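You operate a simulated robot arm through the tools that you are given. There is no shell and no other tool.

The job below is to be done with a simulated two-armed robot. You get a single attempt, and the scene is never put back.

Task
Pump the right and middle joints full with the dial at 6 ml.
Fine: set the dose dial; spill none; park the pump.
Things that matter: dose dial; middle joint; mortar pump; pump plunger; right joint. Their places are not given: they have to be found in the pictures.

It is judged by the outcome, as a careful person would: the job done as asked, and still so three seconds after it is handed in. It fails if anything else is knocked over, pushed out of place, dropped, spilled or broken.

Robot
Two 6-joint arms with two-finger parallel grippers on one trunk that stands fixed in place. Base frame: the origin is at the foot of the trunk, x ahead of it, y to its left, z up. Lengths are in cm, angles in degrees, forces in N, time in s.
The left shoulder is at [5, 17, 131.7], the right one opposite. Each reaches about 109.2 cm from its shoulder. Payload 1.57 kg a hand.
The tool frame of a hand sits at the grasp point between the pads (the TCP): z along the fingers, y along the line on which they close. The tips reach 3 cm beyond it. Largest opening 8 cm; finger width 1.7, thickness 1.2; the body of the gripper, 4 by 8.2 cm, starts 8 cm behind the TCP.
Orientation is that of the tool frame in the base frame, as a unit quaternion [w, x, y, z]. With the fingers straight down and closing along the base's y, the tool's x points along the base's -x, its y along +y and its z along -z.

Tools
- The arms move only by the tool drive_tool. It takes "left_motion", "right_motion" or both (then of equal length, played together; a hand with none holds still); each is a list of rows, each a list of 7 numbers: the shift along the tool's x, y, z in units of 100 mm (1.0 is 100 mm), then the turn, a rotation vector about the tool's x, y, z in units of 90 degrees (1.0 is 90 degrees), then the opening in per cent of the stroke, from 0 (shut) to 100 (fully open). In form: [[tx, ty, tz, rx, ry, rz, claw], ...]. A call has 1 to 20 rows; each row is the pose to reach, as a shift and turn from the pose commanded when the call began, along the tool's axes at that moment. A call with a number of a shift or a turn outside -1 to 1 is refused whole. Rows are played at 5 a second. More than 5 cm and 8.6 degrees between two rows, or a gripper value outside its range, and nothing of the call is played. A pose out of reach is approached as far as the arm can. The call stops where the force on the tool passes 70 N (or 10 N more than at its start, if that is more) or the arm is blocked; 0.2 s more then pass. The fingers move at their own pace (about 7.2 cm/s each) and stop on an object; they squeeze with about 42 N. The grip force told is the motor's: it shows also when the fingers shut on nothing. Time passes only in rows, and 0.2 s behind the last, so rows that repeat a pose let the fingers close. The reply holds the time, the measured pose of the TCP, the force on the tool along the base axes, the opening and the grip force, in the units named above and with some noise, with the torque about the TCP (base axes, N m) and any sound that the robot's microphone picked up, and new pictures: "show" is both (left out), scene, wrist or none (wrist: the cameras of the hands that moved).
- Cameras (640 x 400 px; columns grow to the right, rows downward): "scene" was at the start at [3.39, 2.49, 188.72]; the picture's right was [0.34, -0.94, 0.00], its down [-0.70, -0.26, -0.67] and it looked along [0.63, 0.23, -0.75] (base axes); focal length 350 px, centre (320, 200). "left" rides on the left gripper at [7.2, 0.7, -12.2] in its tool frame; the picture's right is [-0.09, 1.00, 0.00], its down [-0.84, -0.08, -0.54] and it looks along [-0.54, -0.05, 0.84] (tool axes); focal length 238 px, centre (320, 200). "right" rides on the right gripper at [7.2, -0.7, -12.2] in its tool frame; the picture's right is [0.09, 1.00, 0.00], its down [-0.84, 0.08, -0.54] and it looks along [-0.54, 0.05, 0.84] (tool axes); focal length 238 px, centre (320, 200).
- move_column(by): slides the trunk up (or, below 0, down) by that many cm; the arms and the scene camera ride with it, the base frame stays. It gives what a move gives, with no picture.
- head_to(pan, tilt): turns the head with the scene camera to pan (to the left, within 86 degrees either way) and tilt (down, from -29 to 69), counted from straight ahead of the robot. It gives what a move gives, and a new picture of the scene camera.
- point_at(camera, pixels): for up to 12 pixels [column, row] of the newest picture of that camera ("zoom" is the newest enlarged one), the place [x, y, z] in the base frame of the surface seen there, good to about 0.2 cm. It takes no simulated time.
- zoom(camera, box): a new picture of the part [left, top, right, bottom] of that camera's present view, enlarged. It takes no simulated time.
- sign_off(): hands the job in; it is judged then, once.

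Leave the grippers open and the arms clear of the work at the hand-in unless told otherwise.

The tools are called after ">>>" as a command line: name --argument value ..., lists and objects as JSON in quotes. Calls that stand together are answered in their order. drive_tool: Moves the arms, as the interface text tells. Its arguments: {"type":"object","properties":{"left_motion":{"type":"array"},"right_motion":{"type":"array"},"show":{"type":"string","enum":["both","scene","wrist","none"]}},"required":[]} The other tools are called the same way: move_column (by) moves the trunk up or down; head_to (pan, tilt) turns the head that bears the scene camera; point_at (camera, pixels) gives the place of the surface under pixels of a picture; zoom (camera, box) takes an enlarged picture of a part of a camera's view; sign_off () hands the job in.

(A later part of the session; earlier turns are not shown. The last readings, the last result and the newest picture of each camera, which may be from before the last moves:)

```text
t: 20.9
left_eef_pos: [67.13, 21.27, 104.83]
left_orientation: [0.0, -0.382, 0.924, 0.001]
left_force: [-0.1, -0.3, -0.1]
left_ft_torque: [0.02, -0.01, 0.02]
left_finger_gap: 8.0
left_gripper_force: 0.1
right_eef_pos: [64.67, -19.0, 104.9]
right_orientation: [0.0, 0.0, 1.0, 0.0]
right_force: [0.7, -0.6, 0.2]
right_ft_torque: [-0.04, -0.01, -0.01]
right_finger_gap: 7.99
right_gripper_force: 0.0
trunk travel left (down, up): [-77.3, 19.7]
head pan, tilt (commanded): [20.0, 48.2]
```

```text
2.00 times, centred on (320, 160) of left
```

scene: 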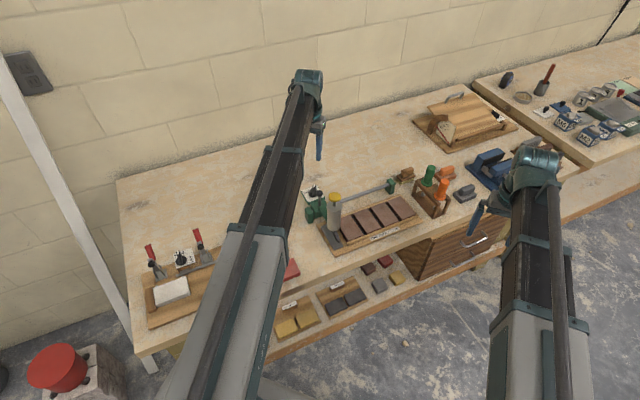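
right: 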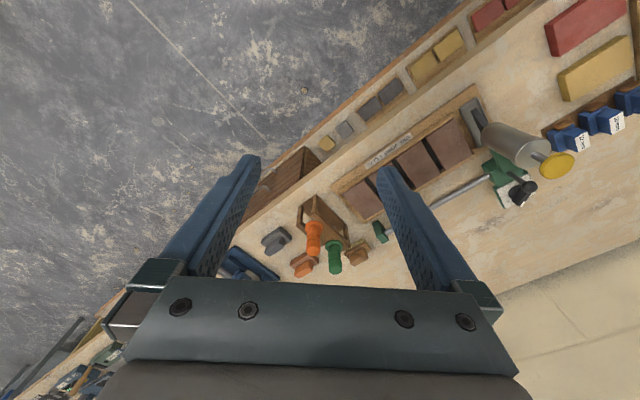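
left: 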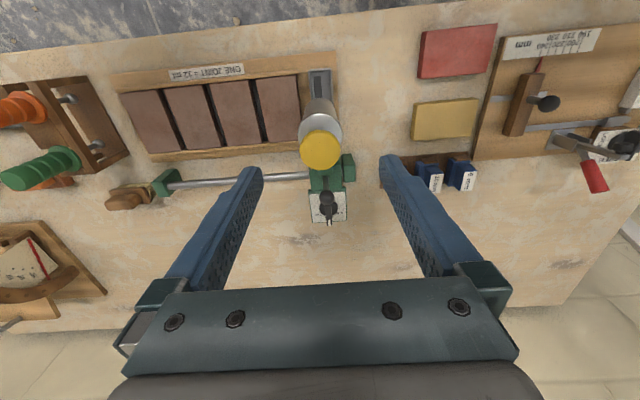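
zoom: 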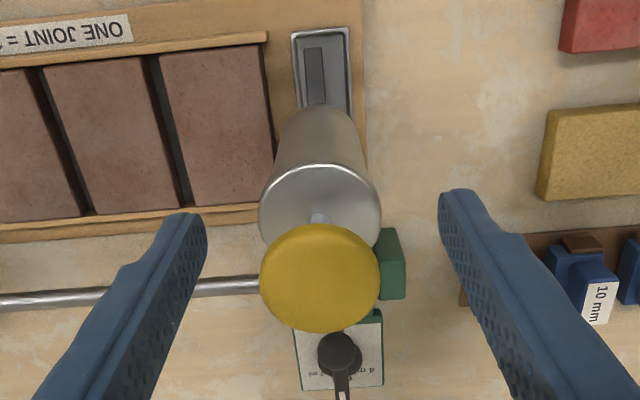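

The barrel and cap are centred with room on both sides. I'll lower another 4.8 cm (TCP z=100, palm at about 108 above the cap at 105.9).

>>> move_column --by -4.8

>>> drive_tool --left_motion '[[0, 0, 0, 0, 0, 0, 80], [0, 0, 0, 0, 0, 0, 65], [0, 0, 0, 0, 0, 0, 50], [0, 0, 0, 0, 0, 0, 50]]' --show "wrist"

```text
t: 21.8
left_eef_pos: [67.2, 21.26, 100.05]
left_orientation: [0.0, -0.383, 0.924, 0.0]
left_force: [0.0, 0.2, -0.4]
left_ft_torque: [0.01, 0.02, 0.0]
left_finger_gap: 8.0
left_gripper_force: 0.0
right_eef_pos: [64.67, -19.0, 99.94]
right_orientation: [-0.001, 0.0, 1.0, 0.001]
right_force: [0.2, -0.5, -0.3]
right_ft_torque: [-0.03, -0.01, 0.01]
right_finger_gap: 7.99
right_gripper_force: 0.1
trunk travel left (down, up): [-72.5, 24.5]
head pan, tilt (commanded): [20.0, 48.2]
```

```text
t: 22.8
left_eef_pos: [67.21, 21.32, 100.03]
left_orientation: [0.0, -0.383, 0.924, 0.0]
left_force: [1.6, -0.9, 1.3]
left_ft_torque: [-0.04, -0.01, -0.01]
left_finger_gap: 4.57
left_gripper_force: 42.4
right_eef_pos: [64.68, -18.9, 100.02]
right_orientation: [0.0, 0.0, 1.0, 0.0]
right_force: [0.3, -0.2, 0.1]
right_ft_torque: [-0.03, 0.03, 0.02]
right_finger_gap: 8.01
right_gripper_force: 0.1
trunk travel left (down, up): [-72.5, 24.5]
head pan, tilt (commanded): [20.0, 48.2]
```

left: 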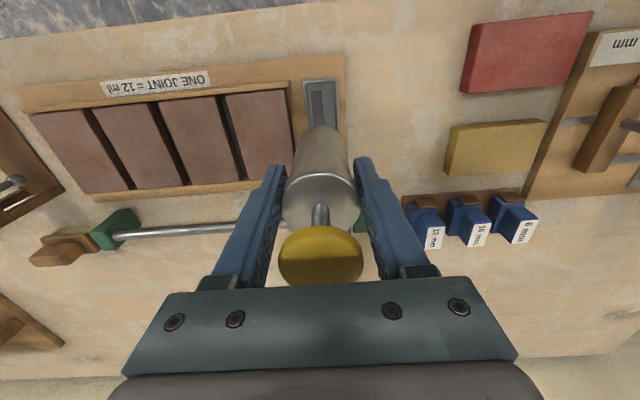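

The barrel is held: gap 4.57 cm, forces small, cap untouched. I'll slide it 1 cm along the rail (tool -y) as a test and read the force.

>>> drive_tool --left_motion '[[0, -0.03, 0, 0, 0, 0, 50], [0, -0.06, 0, 0, 0, 0, 50], [0, -0.1, 0, 0, 0, 0, 50]]' --show "wrist"

```text
t: 23.6
left_eef_pos: [67.9, 20.52, 99.99]
left_orientation: [0.0, -0.382, 0.924, 0.0]
left_force: [-2.9, -2.0, -3.8]
left_ft_torque: [0.45, 0.31, 0.03]
left_finger_gap: 4.56
left_gripper_force: 44.9
right_eef_pos: [64.66, -18.92, 99.95]
right_orientation: [0.0, 0.0, 1.0, 0.0]
right_force: [0.6, -0.2, 0.3]
right_ft_torque: [0.0, 0.02, 0.01]
right_finger_gap: 7.96
right_gripper_force: 0.0
trunk travel left (down, up): [-72.5, 24.5]
head pan, tilt (commanded): [20.0, 48.2]
```

left: 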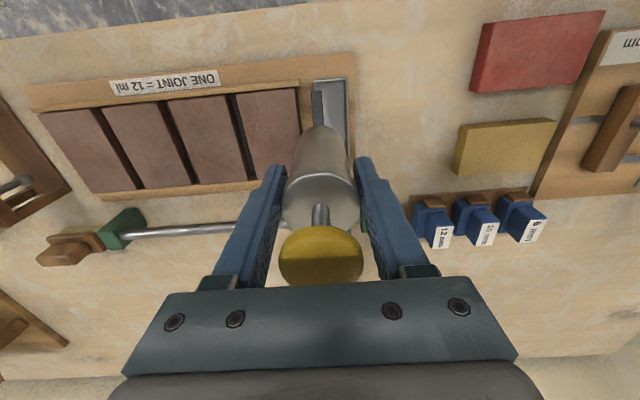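

It slides freely with only a few newtons, and the nozzle moves with it. I'll continue 7 cm more, then check side forces.

>>> drive_tool --left_motion '[[0, -0.1, 0, 0, 0, 0, 50], [0, -0.2, 0, 0, 0, 0, 50], [0, -0.3, 0, 0, 0, 0, 50], [0, -0.4, 0, 0, 0, 0, 50], [0, -0.5, 0, 0, 0, 0, 50], [0, -0.6, 0, 0, 0, 0, 50], [0, -0.7, 0, 0, 0, 0, 50], [0, -0.7, 0, 0, 0, 0, 50]]' --show "both"

```text
t: 25.4
left_eef_pos: [73.04, 15.55, 99.96]
left_orientation: [0.0, -0.383, 0.924, -0.001]
left_force: [-3.5, -3.5, -4.0]
left_ft_torque: [-0.4, 0.45, 0.06]
left_finger_gap: 4.54
left_gripper_force: 44.8
right_eef_pos: [64.62, -18.88, 100.01]
right_orientation: [0.0, -0.001, 1.0, 0.0]
right_force: [-0.5, 0.0, -0.4]
right_ft_torque: [-0.04, 0.04, -0.01]
right_finger_gap: 8.02
right_gripper_force: 0.0
trunk travel left (down, up): [-72.5, 24.5]
head pan, tilt (commanded): [20.0, 48.2]
```

scene: 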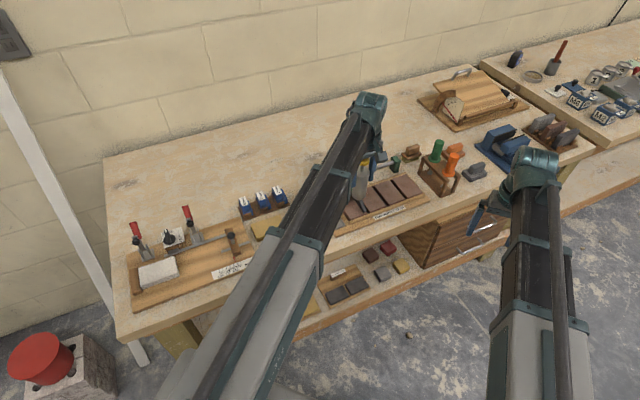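
left: 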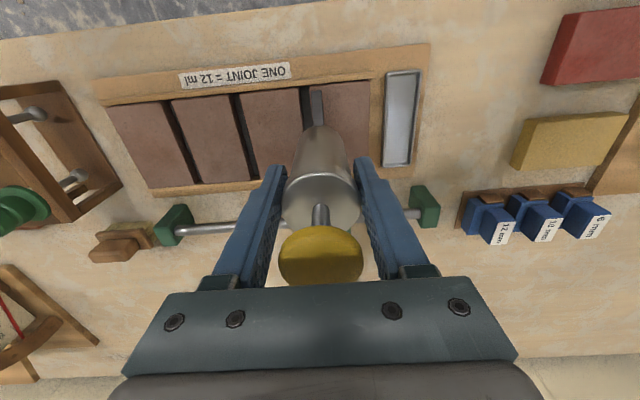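

It slides easily, and the nozzle is now near the first joint at (317,105). The slight -v side force suggests the rail angles that way, so I'll add a 0.1 cm correction and slide on 7 cm toward the middle joint.

>>> drive_tool --left_motion '[[0.002, -0.1, 0, 0, 0, 0, 50], [0.004, -0.2, 0, 0, 0, 0, 50], [0.006, -0.3, 0, 0, 0, 0, 50], [0.008, -0.4, 0, 0, 0, 0, 50], [0.01, -0.5, 0, 0, 0, 0, 50], [0.012, -0.6, 0, 0, 0, 0, 50], [0.014, -0.7, 0, 0, 0, 0, 50], [0.014, -0.7, 0, 0, 0, 0, 50]]' --show "wrist"

>>> zoom --camera "left" --box '[260, 70, 400, 160]'

```text
t: 27.1
left_eef_pos: [77.79, 10.66, 100.1]
left_orientation: [0.001, -0.383, 0.924, 0.001]
left_force: [8.9, 8.6, 10.6]
left_ft_torque: [0.0, 0.17, 0.14]
left_finger_gap: 4.56
left_gripper_force: 44.8
right_eef_pos: [64.55, -18.8, 100.04]
right_orientation: [0.0, -0.001, 1.0, 0.0]
right_force: [-0.2, -0.9, 0.9]
right_ft_torque: [0.01, 0.02, -0.01]
right_finger_gap: 8.0
right_gripper_force: 0.1
trunk travel left (down, up): [-72.5, 24.5]
head pan, tilt (commanded): [20.0, 48.2]
```

left: 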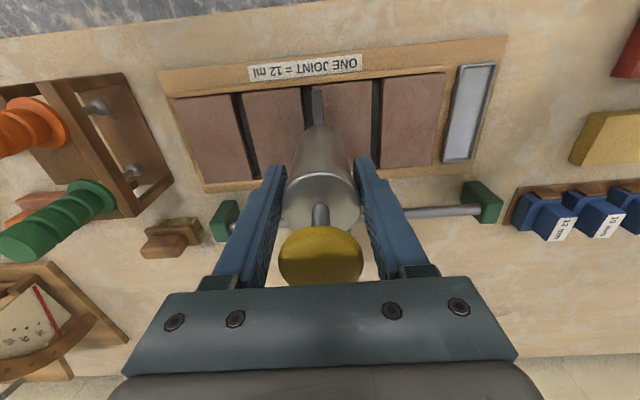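

```text
4.44 times, centred on (330, 115) of left
```

zoom: 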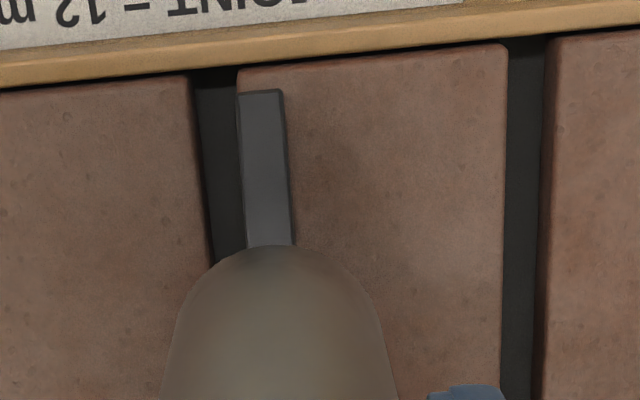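

Undoing that correction is right, since the side force is now +v 12 N. The nozzle tip (zoom 262,100) is just right of the middle joint gap (195–240). I'll measure both in 3D.

>>> point_at --camera "zoom" --pixels '[[262, 95], [262, 130], [265, 200], [242, 150], [284, 150], [188, 100], [200, 180], [240, 80], [498, 100], [550, 100], [500, 200], [545, 200]]'

>>> drive_tool --left_motion '[[-0.006, 0, 0, 0, 0, 0, 50], [-0.012, 0, 0, 0, 0, 0, 50], [-0.012, 0, 0, 0, 0, 0, 50]]' --show "wrist"

```text
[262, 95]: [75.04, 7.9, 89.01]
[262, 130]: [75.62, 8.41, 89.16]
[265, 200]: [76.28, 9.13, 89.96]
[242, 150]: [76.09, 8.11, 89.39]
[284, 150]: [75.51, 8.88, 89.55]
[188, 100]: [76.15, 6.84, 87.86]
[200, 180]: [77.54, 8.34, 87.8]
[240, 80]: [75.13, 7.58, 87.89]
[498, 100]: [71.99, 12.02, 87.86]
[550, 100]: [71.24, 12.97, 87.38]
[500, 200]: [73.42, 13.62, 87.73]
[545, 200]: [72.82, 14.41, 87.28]
```

```text
t: 27.9
left_eef_pos: [77.67, 10.74, 99.97]
left_orientation: [-0.001, -0.383, 0.924, 0.001]
left_force: [8.0, 7.7, 7.9]
left_ft_torque: [0.84, -0.82, 0.09]
left_finger_gap: 4.54
left_gripper_force: 44.5
right_eef_pos: [64.77, -18.83, 99.96]
right_orientation: [0.0, 0.001, 1.0, 0.0]
right_force: [0.4, 0.1, 0.7]
right_ft_torque: [-0.02, 0.0, -0.02]
right_finger_gap: 7.98
right_gripper_force: 0.1
trunk travel left (down, up): [-72.5, 24.5]
head pan, tilt (commanded): [20.0, 48.2]
```

left: 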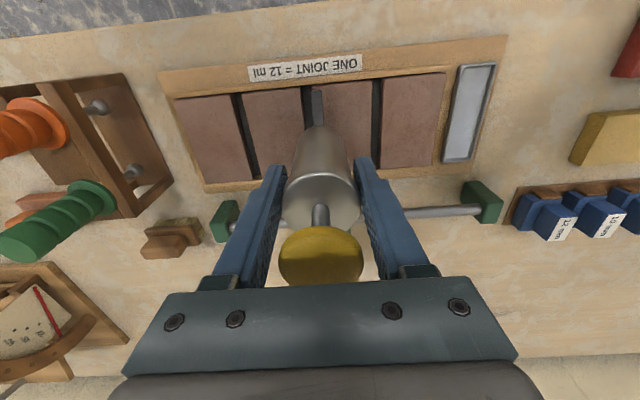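

Nozzle centre is u≈47.5 (u=(x−y)/√2), and the middle gap spans about 47.76–48.97, centre 48.37. I'll slide 0.87 cm further along the rail.

>>> drive_tool --left_motion '[[-0.005, -0.03, 0, 0, 0, 0, 50], [-0.005, -0.06, 0, 0, 0, 0, 50], [-0.005, -0.087, 0, 0, 0, 0, 50], [-0.005, -0.087, 0, 0, 0, 0, 50]]' --show "wrist"

>>> zoom --camera "left" --box '[280, 75, 360, 130]'

```text
t: 28.9
left_eef_pos: [78.43, 9.95, 100.0]
left_orientation: [0.0, -0.383, 0.924, 0.0]
left_force: [6.9, 7.7, 8.7]
left_ft_torque: [0.3, -0.38, -0.12]
left_finger_gap: 4.56
left_gripper_force: 45.0
right_eef_pos: [64.69, -18.88, 99.99]
right_orientation: [0.0, 0.0, 1.0, -0.001]
right_force: [0.5, 0.9, -0.4]
right_ft_torque: [0.0, 0.0, 0.0]
right_finger_gap: 7.99
right_gripper_force: 0.0
trunk travel left (down, up): [-72.5, 24.5]
head pan, tilt (commanded): [20.0, 48.2]
```

left: 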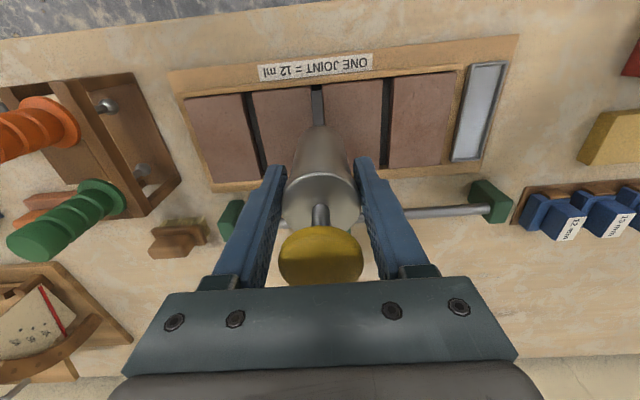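

```text
7.27 times, centred on (320, 102) of left
```

zoom: 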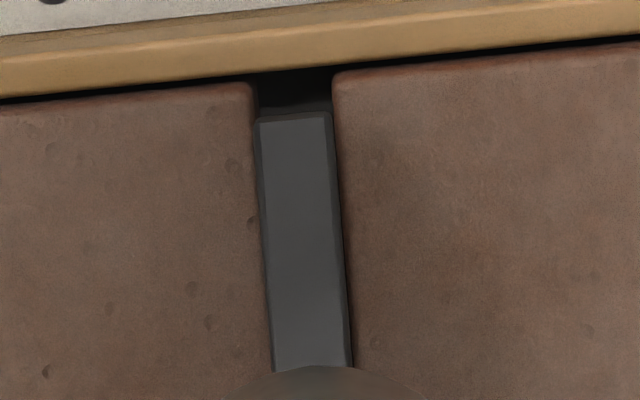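

The nozzle fills the middle gap exactly in the zoom (255–333 inside 250–335). I'll open the fingers and check that nothing shifts.

>>> drive_tool --left_motion '[[0, 0, 0, 0, 0, 0, 70], [0, 0, 0, 0, 0, 0, 100], [0, 0, 0, 0, 0, 0, 100]]' --show "wrist"

>>> zoom --camera "left" --box '[280, 75, 360, 130]'

```text
t: 29.8
left_eef_pos: [78.49, 9.92, 100.03]
left_orientation: [0.0, -0.383, 0.924, 0.0]
left_force: [0.2, -0.6, 0.1]
left_ft_torque: [0.01, -0.02, 0.04]
left_finger_gap: 8.0
left_gripper_force: 0.0
right_eef_pos: [64.67, -18.89, 100.04]
right_orientation: [0.0, 0.0, 1.0, 0.0]
right_force: [0.6, 0.6, 0.1]
right_ft_torque: [0.01, 0.0, -0.02]
right_finger_gap: 8.03
right_gripper_force: 0.1
trunk travel left (down, up): [-72.5, 24.5]
head pan, tilt (commanded): [20.0, 48.2]
```

left: 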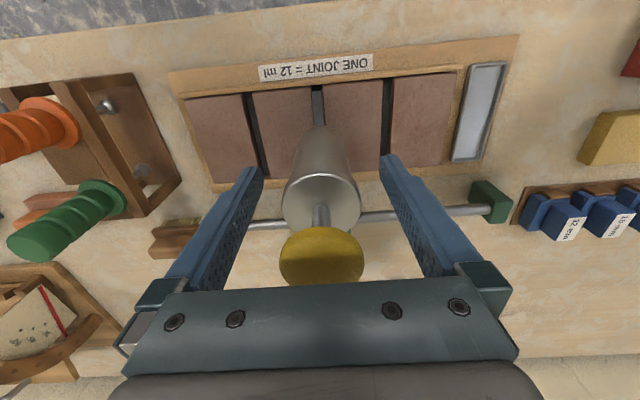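

```text
7.27 times, centred on (320, 102) of left
```

zoom: 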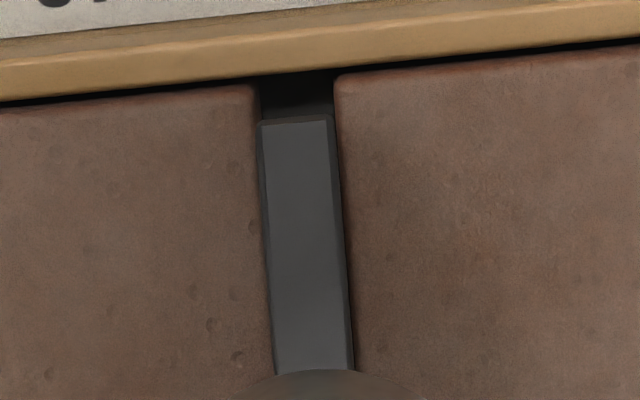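

The nozzle is still in the gap. I'll raise the column so the tips clear the cap, then close the fingers into a pressing tip.

>>> move_column --by 10.5

>>> drive_tool --left_motion '[[0, 0, 0, 0, 0, 0, 60], [0, 0, 0, 0, 0, 0, 30], [0, 0, 0, 0, 0, 0, 0], [0, 0, 0, 0, 0, 0, 0], [0, 0, 0, 0, 0, 0, 0]]' --show "both"

>>> zoom --camera "left" --box '[240, 60, 400, 220]'

```text
t: 31.1
left_eef_pos: [78.49, 9.88, 110.45]
left_orientation: [0.0, -0.383, 0.924, 0.0]
left_force: [0.8, -0.1, 0.2]
left_ft_torque: [0.0, -0.04, -0.03]
left_finger_gap: 7.99
left_gripper_force: 0.1
right_eef_pos: [64.62, -18.93, 110.52]
right_orientation: [0.0, 0.0, 1.0, 0.0]
right_force: [0.5, -0.8, -0.3]
right_ft_torque: [0.02, 0.0, -0.02]
right_finger_gap: 8.0
right_gripper_force: 0.0
trunk travel left (down, up): [-83.0, 14.0]
head pan, tilt (commanded): [20.0, 48.2]
```

```text
t: 32.3
left_eef_pos: [78.37, 9.86, 110.53]
left_orientation: [0.0, -0.384, 0.923, 0.0]
left_force: [-0.3, 0.1, -0.5]
left_ft_torque: [-0.02, -0.03, 0.0]
left_finger_gap: 0.0
left_gripper_force: 21.5
right_eef_pos: [64.67, -18.97, 110.5]
right_orientation: [0.0, 0.0, 1.0, 0.0]
right_force: [-0.3, -0.2, 0.2]
right_ft_torque: [0.02, 0.01, 0.01]
right_finger_gap: 8.0
right_gripper_force: 0.0
trunk travel left (down, up): [-83.0, 14.0]
head pan, tilt (commanded): [20.0, 48.2]
```

scene: 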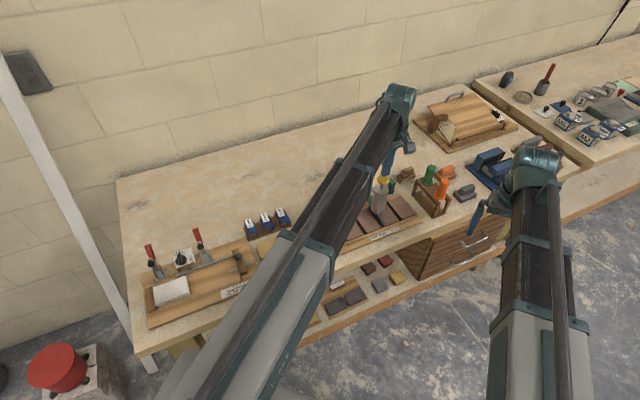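
left: 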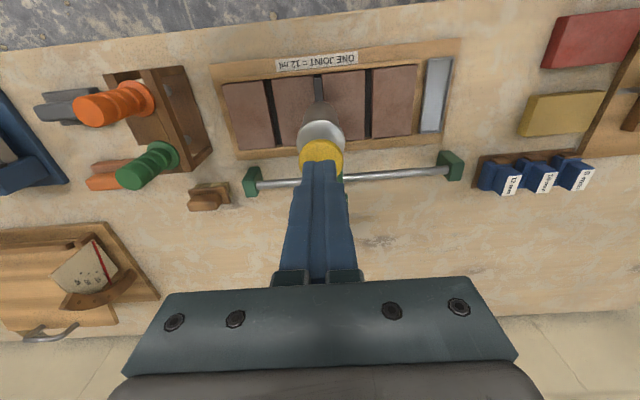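

```text
2.50 times, centred on (320, 140) of left
```

zoom: 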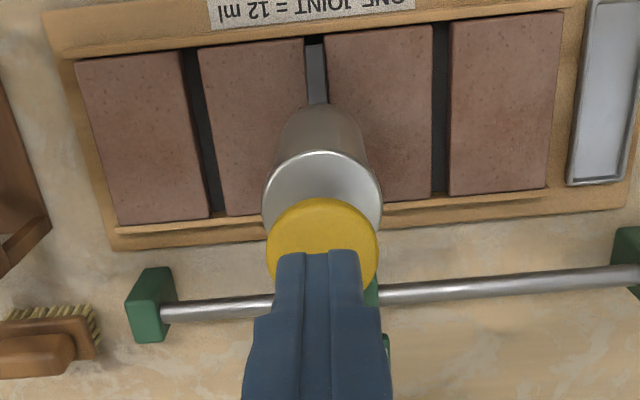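

The closed fingertips are over the cap centre. I'll lower in steps, first to just above or at contact.

>>> move_column --by -1.8

```text
t: 33.0
left_eef_pos: [78.5, 10.0, 108.77]
left_orientation: [-0.001, -0.383, 0.924, 0.0]
left_force: [0.0, -0.7, 0.0]
left_ft_torque: [0.0, -0.01, 0.0]
left_finger_gap: 0.01
left_gripper_force: 21.3
right_eef_pos: [64.63, -18.74, 108.75]
right_orientation: [0.0, 0.0, 1.0, 0.0]
right_force: [0.1, 0.7, -0.1]
right_ft_torque: [0.0, 0.0, -0.01]
right_finger_gap: 8.0
right_gripper_force: 0.2
trunk travel left (down, up): [-81.2, 15.8]
head pan, tilt (commanded): [20.0, 48.2]
```

No contact force yet at tip z≈105.8. I'll press 1 cm.

>>> move_column --by -1.0

```text
t: 33.5
left_eef_pos: [78.4, 9.99, 107.74]
left_orientation: [0.0, -0.382, 0.924, 0.0]
left_force: [0.0, 0.0, 1.5]
left_ft_torque: [0.01, -0.01, 0.03]
left_finger_gap: 0.01
left_gripper_force: 21.4
right_eef_pos: [64.66, -18.88, 107.74]
right_orientation: [-0.001, -0.001, 1.0, 0.001]
right_force: [0.4, 0.1, 0.5]
right_ft_torque: [0.0, -0.02, -0.03]
right_finger_gap: 8.0
right_gripper_force: 0.0
trunk travel left (down, up): [-80.2, 16.8]
head pan, tilt (commanded): [20.0, 48.2]
```

>>> zoom --camera "left" --box '[240, 60, 400, 220]'

>>> zoom --camera "scene" --box '[340, 130, 440, 230]'

```text
2.50 times, centred on (320, 140) of left
```

zoom: 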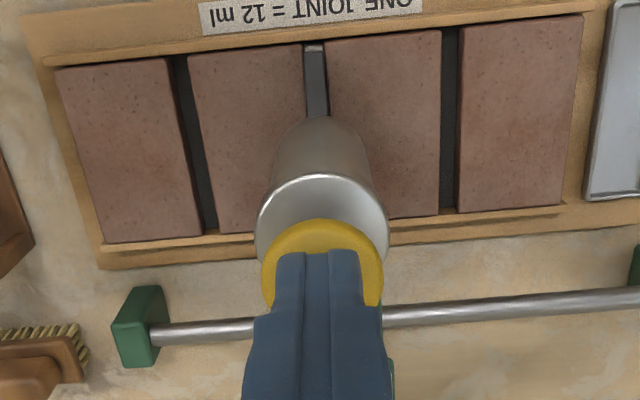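

```text
4.00 times, centred on (390, 180) of scene
```

zoom: 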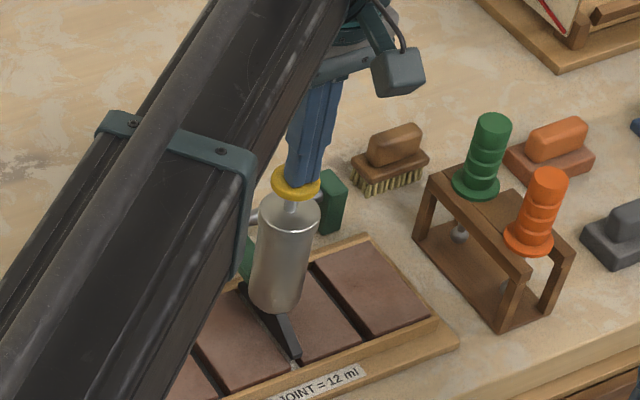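

The cap is moving down with little force, and a pale spot shows at the nozzle tip (scene zoom 293,362), so mortar is starting to come out. I'll continue pressing 1 cm.

>>> move_column --by -1.0

>>> zoom --camera "scene" --box '[340, 130, 440, 230]'

```text
t: 34.1
left_eef_pos: [78.22, 10.09, 107.03]
left_orientation: [0.002, -0.383, 0.924, -0.001]
left_force: [12.1, 8.9, 65.5]
left_ft_torque: [0.49, -0.64, -0.58]
left_finger_gap: 0.0
left_gripper_force: 21.6
right_eef_pos: [64.32, -18.82, 106.97]
right_orientation: [0.002, -0.001, 1.0, 0.0]
right_force: [0.6, 1.1, 0.3]
right_ft_torque: [0.0, -0.05, -0.01]
right_finger_gap: 8.0
right_gripper_force: 0.1
trunk travel left (down, up): [-79.2, 17.8]
head pan, tilt (commanded): [20.0, 48.2]
```

```text
4.00 times, centred on (390, 180) of scene
```

zoom: 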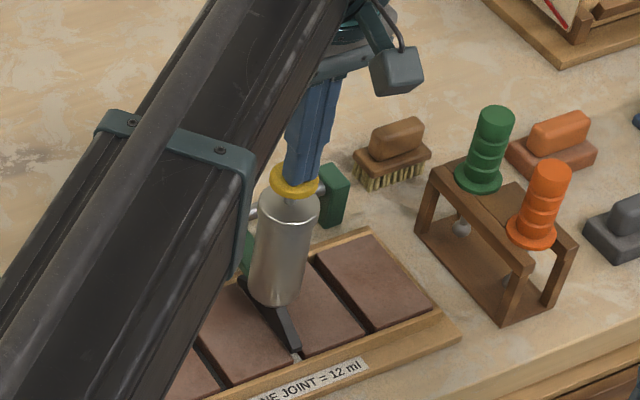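

The force jumped to 65 N at tip z≈104, so the plunger is bottomed after about 1.8 cm. I'll raise now to let it return and look at the joint.

>>> move_column --by 3.8

>>> zoom --camera "left" --box '[240, 60, 400, 220]'

>>> zoom --camera "scene" --box '[340, 150, 440, 250]'

```text
t: 35.0
left_eef_pos: [78.48, 9.99, 110.5]
left_orientation: [0.0, -0.382, 0.924, 0.0]
left_force: [-0.4, 0.6, -0.6]
left_ft_torque: [0.0, -0.01, -0.03]
left_finger_gap: 0.0
left_gripper_force: 21.1
right_eef_pos: [64.56, -18.95, 110.52]
right_orientation: [0.0, 0.0, 1.0, 0.0]
right_force: [0.2, 0.2, -0.1]
right_ft_torque: [-0.01, 0.03, 0.01]
right_finger_gap: 7.98
right_gripper_force: 0.0
trunk travel left (down, up): [-83.0, 14.0]
head pan, tilt (commanded): [20.0, 48.2]
```

```text
2.50 times, centred on (320, 140) of left
```

zoom: 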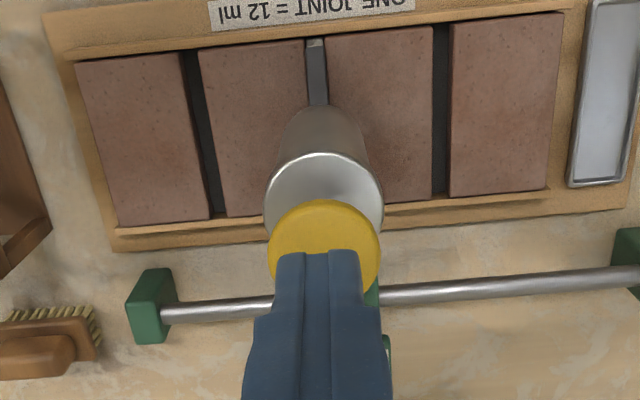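

```text
4.00 times, centred on (390, 200) of scene
```

zoom: 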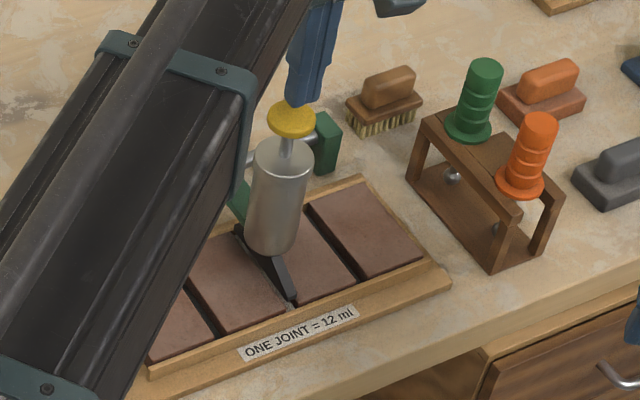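

The plunger sprang back up, and grey mortar shows in the joint end at (315,42). I'll zoom closer on the joint end and nozzle.

>>> zoom --camera "left" --box '[295, 65, 345, 105]'

>>> zoom --camera "scene" --box '[385, 195, 435, 235]'

>>> point_at --camera "left" --pixels '[[320, 150], [312, 150], [330, 150], [320, 145], [317, 90], [316, 77]]'

```text
10.00 times, centred on (320, 85) of left
```

zoom: 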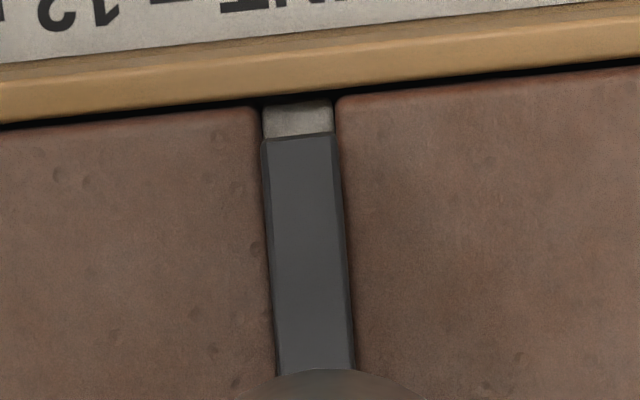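

```text
10.00 times, centred on (410, 215) of scene
```

zoom: 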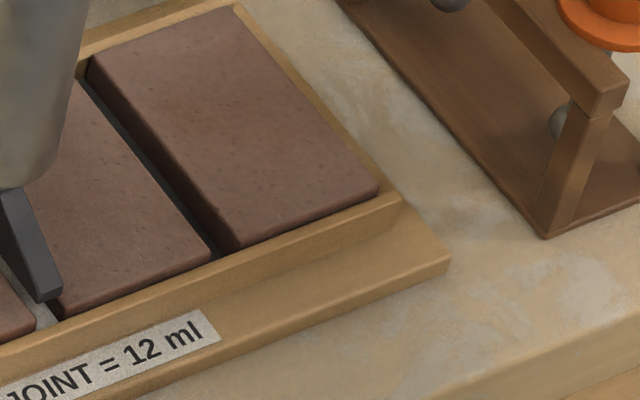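

```text
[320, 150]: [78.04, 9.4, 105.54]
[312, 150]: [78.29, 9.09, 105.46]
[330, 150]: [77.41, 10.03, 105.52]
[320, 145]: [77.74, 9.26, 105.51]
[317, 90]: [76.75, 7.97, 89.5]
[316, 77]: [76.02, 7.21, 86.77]
```

One stroke has half-filled the middle joint: mortar surface z≈86.8, brick tops 87.9. I'll give it the second stroke the same way.

>>> move_column --by -2.8

>>> move_column --by -1.0

>>> move_column --by 3.8

>>> zoom --camera "left" --box '[295, 65, 345, 105]'

>>> zoom --camera "left" --box '[240, 60, 400, 220]'

```text
t: 35.7
left_eef_pos: [78.46, 9.91, 107.74]
left_orientation: [0.0, -0.383, 0.924, 0.0]
left_force: [0.4, -0.4, 2.1]
left_ft_torque: [0.02, -0.04, -0.01]
left_finger_gap: 0.0
left_gripper_force: 21.4
right_eef_pos: [64.67, -18.97, 107.64]
right_orientation: [0.0, 0.0, 1.0, 0.001]
right_force: [0.5, 0.2, -0.7]
right_ft_torque: [-0.04, -0.03, 0.04]
right_finger_gap: 8.01
right_gripper_force: 0.1
trunk travel left (down, up): [-80.2, 16.8]
head pan, tilt (commanded): [20.0, 48.2]
```

```text
t: 36.3
left_eef_pos: [78.3, 10.07, 107.06]
left_orientation: [0.003, -0.382, 0.924, 0.0]
left_force: [10.7, 8.2, 66.2]
left_ft_torque: [0.53, -0.55, -0.68]
left_finger_gap: 0.03
left_gripper_force: 21.5
right_eef_pos: [64.31, -18.87, 107.04]
right_orientation: [0.001, 0.0, 1.0, 0.0]
right_force: [-0.3, -0.1, -0.3]
right_ft_torque: [-0.04, 0.01, 0.01]
right_finger_gap: 7.98
right_gripper_force: 0.1
trunk travel left (down, up): [-79.2, 17.8]
head pan, tilt (commanded): [20.0, 48.2]
```

```text
t: 37.1
left_eef_pos: [78.49, 9.81, 110.51]
left_orientation: [0.0, -0.382, 0.924, 0.001]
left_force: [-0.3, 0.8, -0.2]
left_ft_torque: [0.03, 0.0, -0.02]
left_finger_gap: 0.0
left_gripper_force: 21.2
right_eef_pos: [64.57, -18.97, 110.53]
right_orientation: [0.0, 0.001, 1.0, 0.0]
right_force: [0.0, 0.1, 0.1]
right_ft_torque: [-0.03, 0.03, 0.05]
right_finger_gap: 7.98
right_gripper_force: 0.0
trunk travel left (down, up): [-83.0, 14.0]
head pan, tilt (commanded): [20.0, 48.2]
```

```text
10.00 times, centred on (320, 85) of left
```

zoom: 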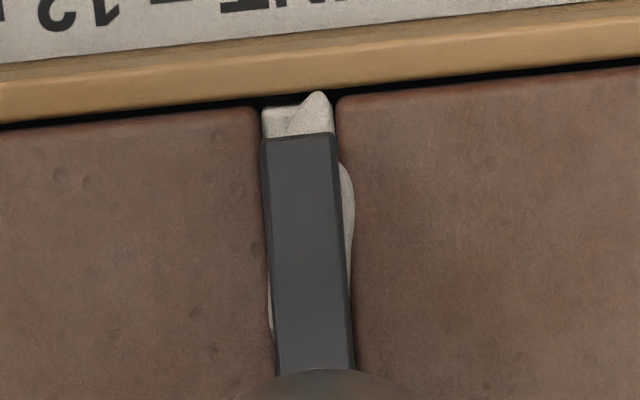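

```text
2.50 times, centred on (320, 140) of left
```

zoom: 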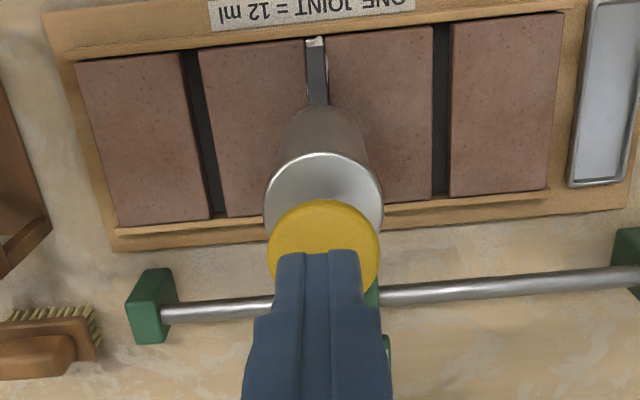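

The middle joint is now filled to the top. I'll open the fingers, lower around the barrel and grip it again to move on to the right joint.

>>> drive_tool --left_motion '[[0, 0, 0, 0, 0, 0, 40], [0, 0, 0, 0, 0, 0, 80], [0, 0, 0, 0, 0, 0, 100], [0, 0, 0, 0, 0, 0, 100]]' --show "none"

>>> move_column --by -10.5

>>> drive_tool --left_motion '[[0, 0, 0, 0, 0, 0, 80], [0, 0, 0, 0, 0, 0, 65], [0, 0, 0, 0, 0, 0, 50], [0, 0, 0, 0, 0, 0, 50]]' --show "wrist"

```text
t: 38.1
left_eef_pos: [78.42, 9.97, 110.58]
left_orientation: [0.0, -0.383, 0.924, 0.0]
left_force: [-0.1, 0.1, 0.0]
left_ft_torque: [0.02, -0.01, 0.0]
left_finger_gap: 8.01
left_gripper_force: 0.1
right_eef_pos: [64.62, -18.97, 110.43]
right_orientation: [0.0, 0.0, 1.0, 0.0]
right_force: [0.4, -0.1, 0.1]
right_ft_torque: [-0.01, -0.01, 0.02]
right_finger_gap: 8.0
right_gripper_force: 0.1
trunk travel left (down, up): [-83.0, 14.0]
head pan, tilt (commanded): [20.0, 48.2]
```

```text
t: 39.5
left_eef_pos: [78.5, 9.98, 99.98]
left_orientation: [0.0, -0.383, 0.924, 0.0]
left_force: [-0.5, 0.3, 0.9]
left_ft_torque: [0.02, -0.01, 0.02]
left_finger_gap: 7.96
left_gripper_force: 0.1
right_eef_pos: [64.68, -18.86, 100.01]
right_orientation: [0.0, 0.0, 1.0, 0.001]
right_force: [0.1, -0.3, 0.4]
right_ft_torque: [0.02, 0.03, -0.02]
right_finger_gap: 7.99
right_gripper_force: 0.1
trunk travel left (down, up): [-72.5, 24.5]
head pan, tilt (commanded): [20.0, 48.2]
```

```text
t: 40.5
left_eef_pos: [78.48, 10.07, 100.0]
left_orientation: [0.0, -0.382, 0.924, 0.0]
left_force: [-1.2, 1.0, -1.4]
left_ft_torque: [-0.02, 0.0, 0.02]
left_finger_gap: 4.54
left_gripper_force: 42.8
right_eef_pos: [64.74, -18.86, 100.03]
right_orientation: [0.0, 0.0, 1.0, 0.0]
right_force: [-1.0, 0.1, 0.6]
right_ft_torque: [0.0, -0.01, -0.03]
right_finger_gap: 8.02
right_gripper_force: 0.0
trunk travel left (down, up): [-72.5, 24.5]
head pan, tilt (commanded): [20.0, 48.2]
```

left: 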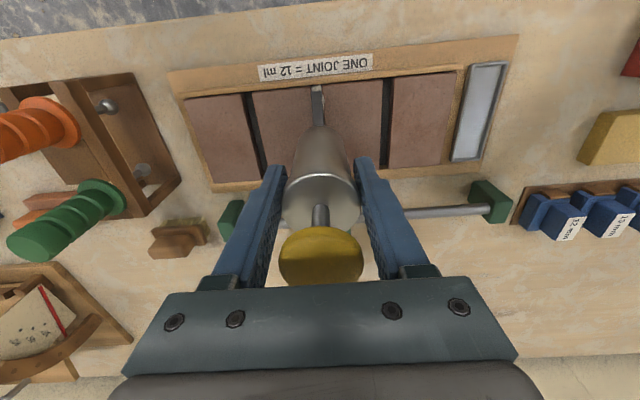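

Gripped again (gap 4.54, small forces). I'll slide about 6 cm toward the right joint, then look.

>>> drive_tool --left_motion '[[0, -0.1, 0, 0, 0, 0, 50], [0, -0.2, 0, 0, 0, 0, 50], [0, -0.3, 0, 0, 0, 0, 50], [0, -0.4, 0, 0, 0, 0, 50], [0, -0.5, 0, 0, 0, 0, 50], [0, -0.6, 0, 0, 0, 0, 50], [0, -0.6, 0, 0, 0, 0, 50]]' --show "both"

>>> zoom --camera "left" --box '[270, 65, 410, 155]'

```text
t: 42.0
left_eef_pos: [82.74, 5.81, 99.95]
left_orientation: [0.0, -0.382, 0.924, 0.0]
left_force: [-0.5, -1.4, 0.4]
left_ft_torque: [-0.05, 0.34, 0.02]
left_finger_gap: 4.55
left_gripper_force: 45.7
right_eef_pos: [64.68, -18.82, 99.98]
right_orientation: [0.0, -0.001, 1.0, 0.0]
right_force: [0.1, 0.9, -0.1]
right_ft_torque: [0.0, -0.02, -0.01]
right_finger_gap: 7.99
right_gripper_force: 0.1
trunk travel left (down, up): [-72.5, 24.5]
head pan, tilt (commanded): [20.0, 48.2]
```

scene: 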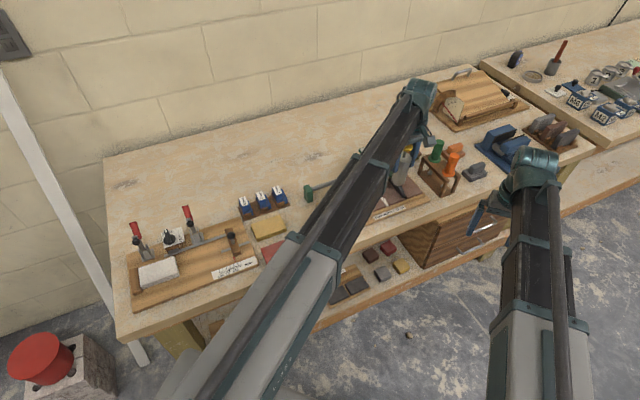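
left: 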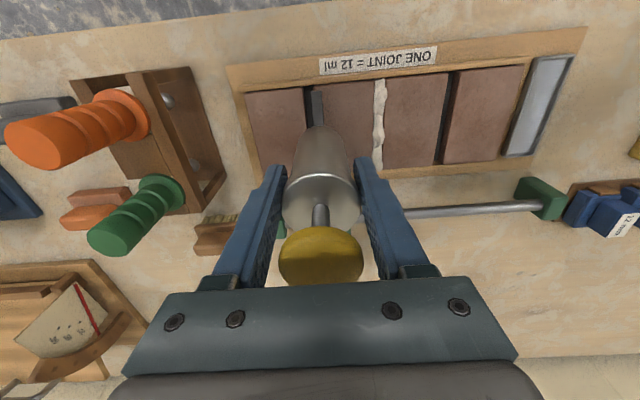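

```text
4.44 times, centred on (340, 110) of left
```

zoom: 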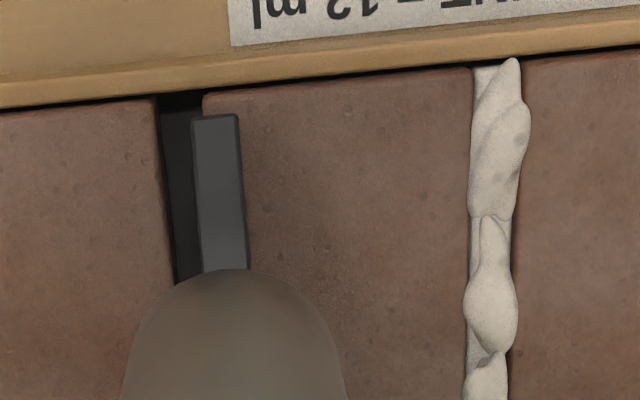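

The middle joint shows a full bead of mortar. The nozzle (192–240) is still right of the right-hand gap (163–205). I'll measure in 3D to get the remaining travel.

>>> point_at --camera "zoom" --pixels '[[215, 122], [218, 160], [222, 220], [152, 120], [158, 160], [168, 250], [207, 97], [470, 90], [522, 90], [490, 200], [495, 300], [526, 130]]'

```text
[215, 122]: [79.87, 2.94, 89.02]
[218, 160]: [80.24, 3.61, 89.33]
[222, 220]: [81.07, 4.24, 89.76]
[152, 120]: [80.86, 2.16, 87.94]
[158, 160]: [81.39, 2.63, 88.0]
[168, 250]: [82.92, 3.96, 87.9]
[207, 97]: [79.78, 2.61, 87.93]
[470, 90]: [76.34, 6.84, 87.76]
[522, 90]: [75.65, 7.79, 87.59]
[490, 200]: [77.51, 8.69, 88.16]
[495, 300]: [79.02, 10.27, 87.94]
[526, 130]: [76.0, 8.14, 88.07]
```

Nozzle u≈54.33 and the right gap spans about 54.63–55.55 (centre 55.1). I'll slide 0.73 cm more and check.

>>> drive_tool --left_motion '[[0, -0.03, 0, 0, 0, 0, 50], [0, -0.06, 0, 0, 0, 0, 50], [0, -0.073, 0, 0, 0, 0, 50], [0, -0.073, 0, 0, 0, 0, 50]]' --show "wrist"

>>> zoom --camera "left" --box '[280, 75, 360, 130]'

```text
t: 43.0
left_eef_pos: [83.15, 5.34, 100.03]
left_orientation: [0.0, -0.383, 0.924, 0.0]
left_force: [1.2, 1.6, 1.6]
left_ft_torque: [-0.4, 0.21, -0.17]
left_finger_gap: 4.52
left_gripper_force: 44.5
right_eef_pos: [64.65, -19.0, 100.03]
right_orientation: [0.0, 0.001, 1.0, 0.0]
right_force: [0.7, 0.2, 0.3]
right_ft_torque: [-0.02, -0.03, 0.04]
right_finger_gap: 8.02
right_gripper_force: 0.1
trunk travel left (down, up): [-72.5, 24.5]
head pan, tilt (commanded): [20.0, 48.2]
```

left: 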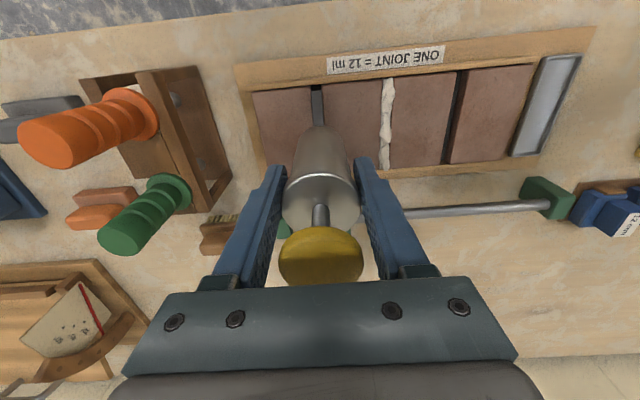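

```text
7.27 times, centred on (320, 102) of left
```

zoom: 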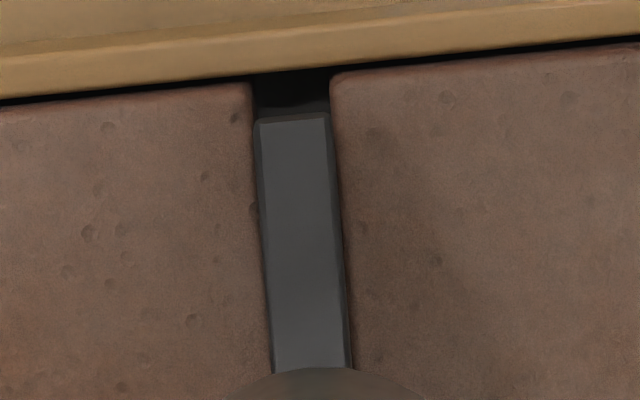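

The nozzle fills the right gap exactly (253–331 within 252–331). I'll release, raise, and close the fingers for pressing.

>>> drive_tool --left_motion '[[0, 0, 0, 0, 0, 0, 70], [0, 0, 0, 0, 0, 0, 100], [0, 0, 0, 0, 0, 0, 100]]' --show "none"

>>> move_column --by 10.5

>>> drive_tool --left_motion '[[0, 0, 0, 0, 0, 0, 60], [0, 0, 0, 0, 0, 0, 30], [0, 0, 0, 0, 0, 0, 0], [0, 0, 0, 0, 0, 0, 0], [0, 0, 0, 0, 0, 0, 0]]' --show "wrist"

>>> zoom --camera "left" --box '[240, 60, 400, 220]'

>>> zoom --camera "left" --box '[295, 65, 345, 105]'

```text
t: 43.9
left_eef_pos: [83.17, 5.19, 99.95]
left_orientation: [0.0, -0.383, 0.924, 0.001]
left_force: [0.2, 0.7, -0.2]
left_ft_torque: [-0.01, 0.0, -0.01]
left_finger_gap: 7.99
left_gripper_force: 0.1
right_eef_pos: [64.68, -18.91, 100.02]
right_orientation: [0.0, -0.001, 1.0, 0.0]
right_force: [1.0, 0.0, -0.7]
right_ft_torque: [-0.03, -0.01, -0.01]
right_finger_gap: 8.0
right_gripper_force: 0.1
trunk travel left (down, up): [-72.5, 24.5]
head pan, tilt (commanded): [20.0, 48.2]
```

```text
t: 45.2
left_eef_pos: [83.12, 5.16, 110.37]
left_orientation: [0.0, -0.382, 0.924, -0.001]
left_force: [0.4, -0.3, -0.4]
left_ft_torque: [-0.04, 0.03, 0.03]
left_finger_gap: 7.98
left_gripper_force: 0.0
right_eef_pos: [64.67, -18.78, 110.49]
right_orientation: [0.0, 0.0, 1.0, 0.0]
right_force: [0.7, -0.2, -0.5]
right_ft_torque: [0.02, 0.02, -0.02]
right_finger_gap: 7.99
right_gripper_force: 0.0
trunk travel left (down, up): [-83.0, 14.0]
head pan, tilt (commanded): [20.0, 48.2]
```

```text
t: 46.4
left_eef_pos: [83.04, 5.25, 110.6]
left_orientation: [0.001, -0.383, 0.924, 0.0]
left_force: [0.3, -0.4, 0.2]
left_ft_torque: [-0.04, -0.01, 0.01]
left_finger_gap: 0.0
left_gripper_force: 20.9
right_eef_pos: [64.73, -18.95, 110.47]
right_orientation: [0.0, 0.0, 1.0, 0.0]
right_force: [0.2, -0.3, -0.2]
right_ft_torque: [-0.02, -0.01, -0.02]
right_finger_gap: 8.01
right_gripper_force: 0.0
trunk travel left (down, up): [-83.0, 14.0]
head pan, tilt (commanded): [20.0, 48.2]
```

left: 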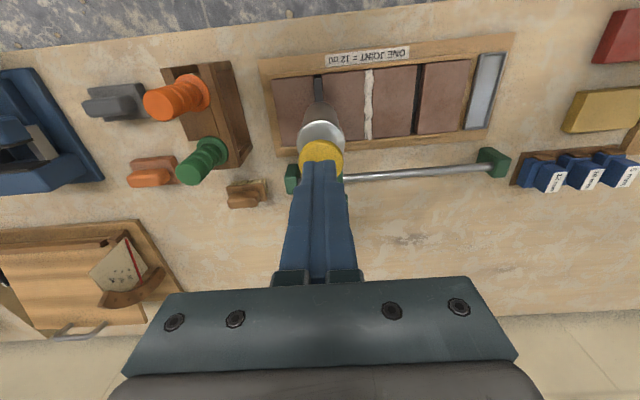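

```text
2.50 times, centred on (320, 140) of left
```

zoom: 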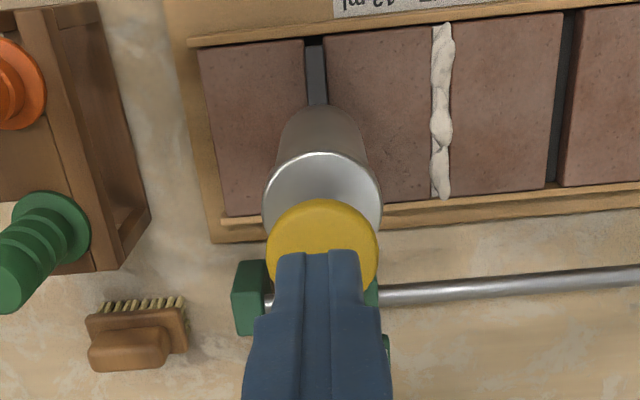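

```text
10.00 times, centred on (320, 85) of left
```

zoom: 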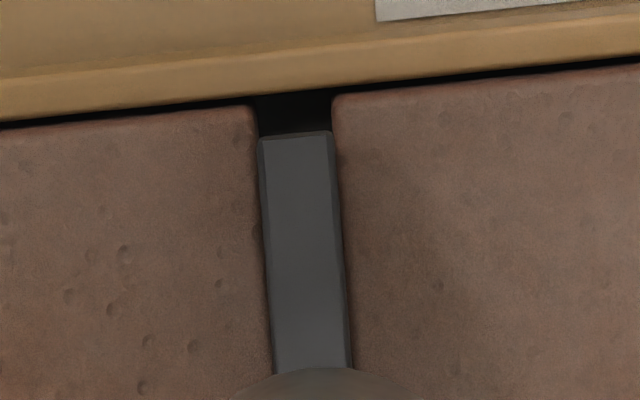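

Still aligned, tips over the cap. First stroke into the right joint.

>>> move_column --by -2.8

>>> move_column --by -1.0

>>> move_column --by 3.8

>>> zoom --camera "left" --box '[295, 65, 345, 105]'

>>> zoom --camera "left" --box '[240, 60, 400, 220]'

```text
t: 47.1
left_eef_pos: [83.15, 5.24, 107.69]
left_orientation: [0.0, -0.383, 0.924, 0.0]
left_force: [0.9, 0.1, 2.1]
left_ft_torque: [0.01, -0.05, -0.03]
left_finger_gap: 0.0
left_gripper_force: 21.7
right_eef_pos: [64.71, -18.79, 107.66]
right_orientation: [0.0, 0.0, 1.0, -0.001]
right_force: [-0.3, 1.0, 0.1]
right_ft_torque: [0.02, -0.07, 0.0]
right_finger_gap: 7.99
right_gripper_force: 0.0
trunk travel left (down, up): [-80.2, 16.8]
head pan, tilt (commanded): [20.0, 48.2]
```

```text
t: 47.7
left_eef_pos: [82.88, 5.38, 107.04]
left_orientation: [0.003, -0.383, 0.924, -0.001]
left_force: [10.8, 7.9, 62.0]
left_ft_torque: [0.45, -0.55, -0.66]
left_finger_gap: 0.0
left_gripper_force: 20.6
right_eef_pos: [64.33, -18.79, 107.12]
right_orientation: [0.002, 0.0, 1.0, 0.0]
right_force: [-0.5, -0.7, 0.3]
right_ft_torque: [-0.04, 0.02, -0.05]
right_finger_gap: 8.0
right_gripper_force: 0.1
trunk travel left (down, up): [-79.2, 17.8]
head pan, tilt (commanded): [20.0, 48.2]
```

```text
t: 48.5
left_eef_pos: [83.05, 5.11, 110.44]
left_orientation: [0.0, -0.382, 0.924, 0.0]
left_force: [0.4, 0.4, -0.1]
left_ft_torque: [-0.03, 0.01, -0.01]
left_finger_gap: 0.02
left_gripper_force: 21.0
right_eef_pos: [64.71, -18.83, 110.43]
right_orientation: [0.0, 0.0, 1.0, 0.0]
right_force: [-0.9, -0.3, -0.2]
right_ft_torque: [0.02, 0.0, 0.0]
right_finger_gap: 8.02
right_gripper_force: 0.0
trunk travel left (down, up): [-83.0, 14.0]
head pan, tilt (commanded): [20.0, 48.2]
```

```text
10.00 times, centred on (320, 85) of left
```

zoom: 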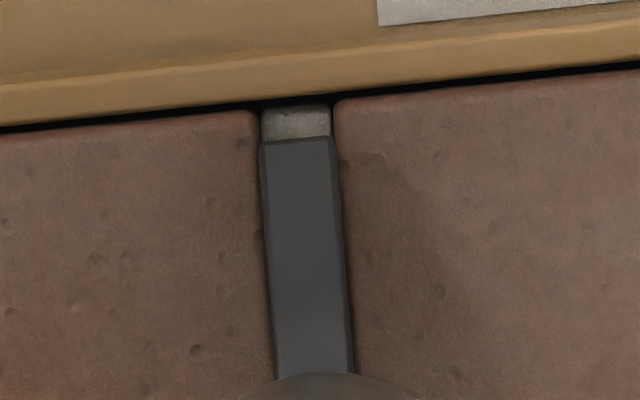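

```text
2.50 times, centred on (320, 140) of left
```

zoom: 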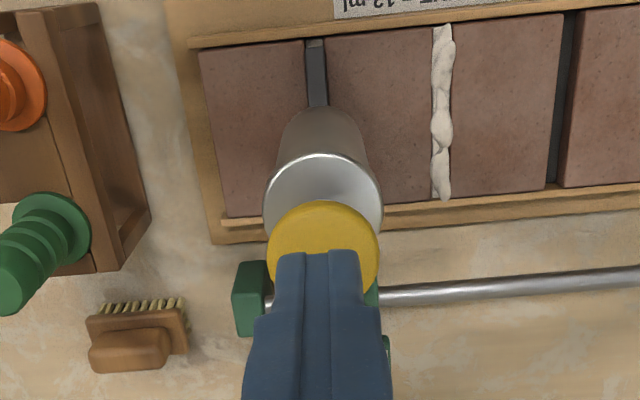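

The right joint is half-filled. Before the second stroke I'll measure the half-fill level against the empty left joint's floor and the middle joint's bead, to be sure two strokes are right.

>>> point_at --camera "left" --pixels '[[317, 77], [318, 78], [416, 100], [417, 90], [415, 110], [368, 80], [366, 100], [367, 120], [365, 90], [300, 100], [390, 100], [341, 100]]'

>>> zoom --camera "left" --box '[340, 65, 440, 145]'

```text
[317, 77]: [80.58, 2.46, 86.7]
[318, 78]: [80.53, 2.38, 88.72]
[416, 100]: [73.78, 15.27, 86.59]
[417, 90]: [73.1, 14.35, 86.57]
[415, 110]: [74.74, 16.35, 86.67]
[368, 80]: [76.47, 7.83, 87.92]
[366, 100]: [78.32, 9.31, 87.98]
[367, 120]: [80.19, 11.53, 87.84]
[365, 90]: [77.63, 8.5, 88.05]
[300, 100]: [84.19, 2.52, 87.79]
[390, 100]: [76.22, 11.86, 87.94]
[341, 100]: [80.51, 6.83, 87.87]
```

```text
5.00 times, centred on (390, 105) of left
```

zoom: 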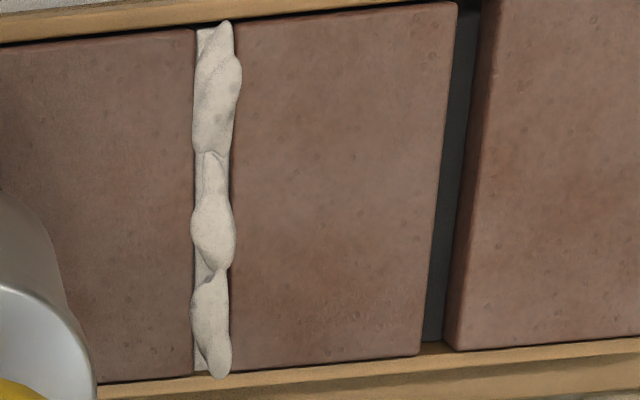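

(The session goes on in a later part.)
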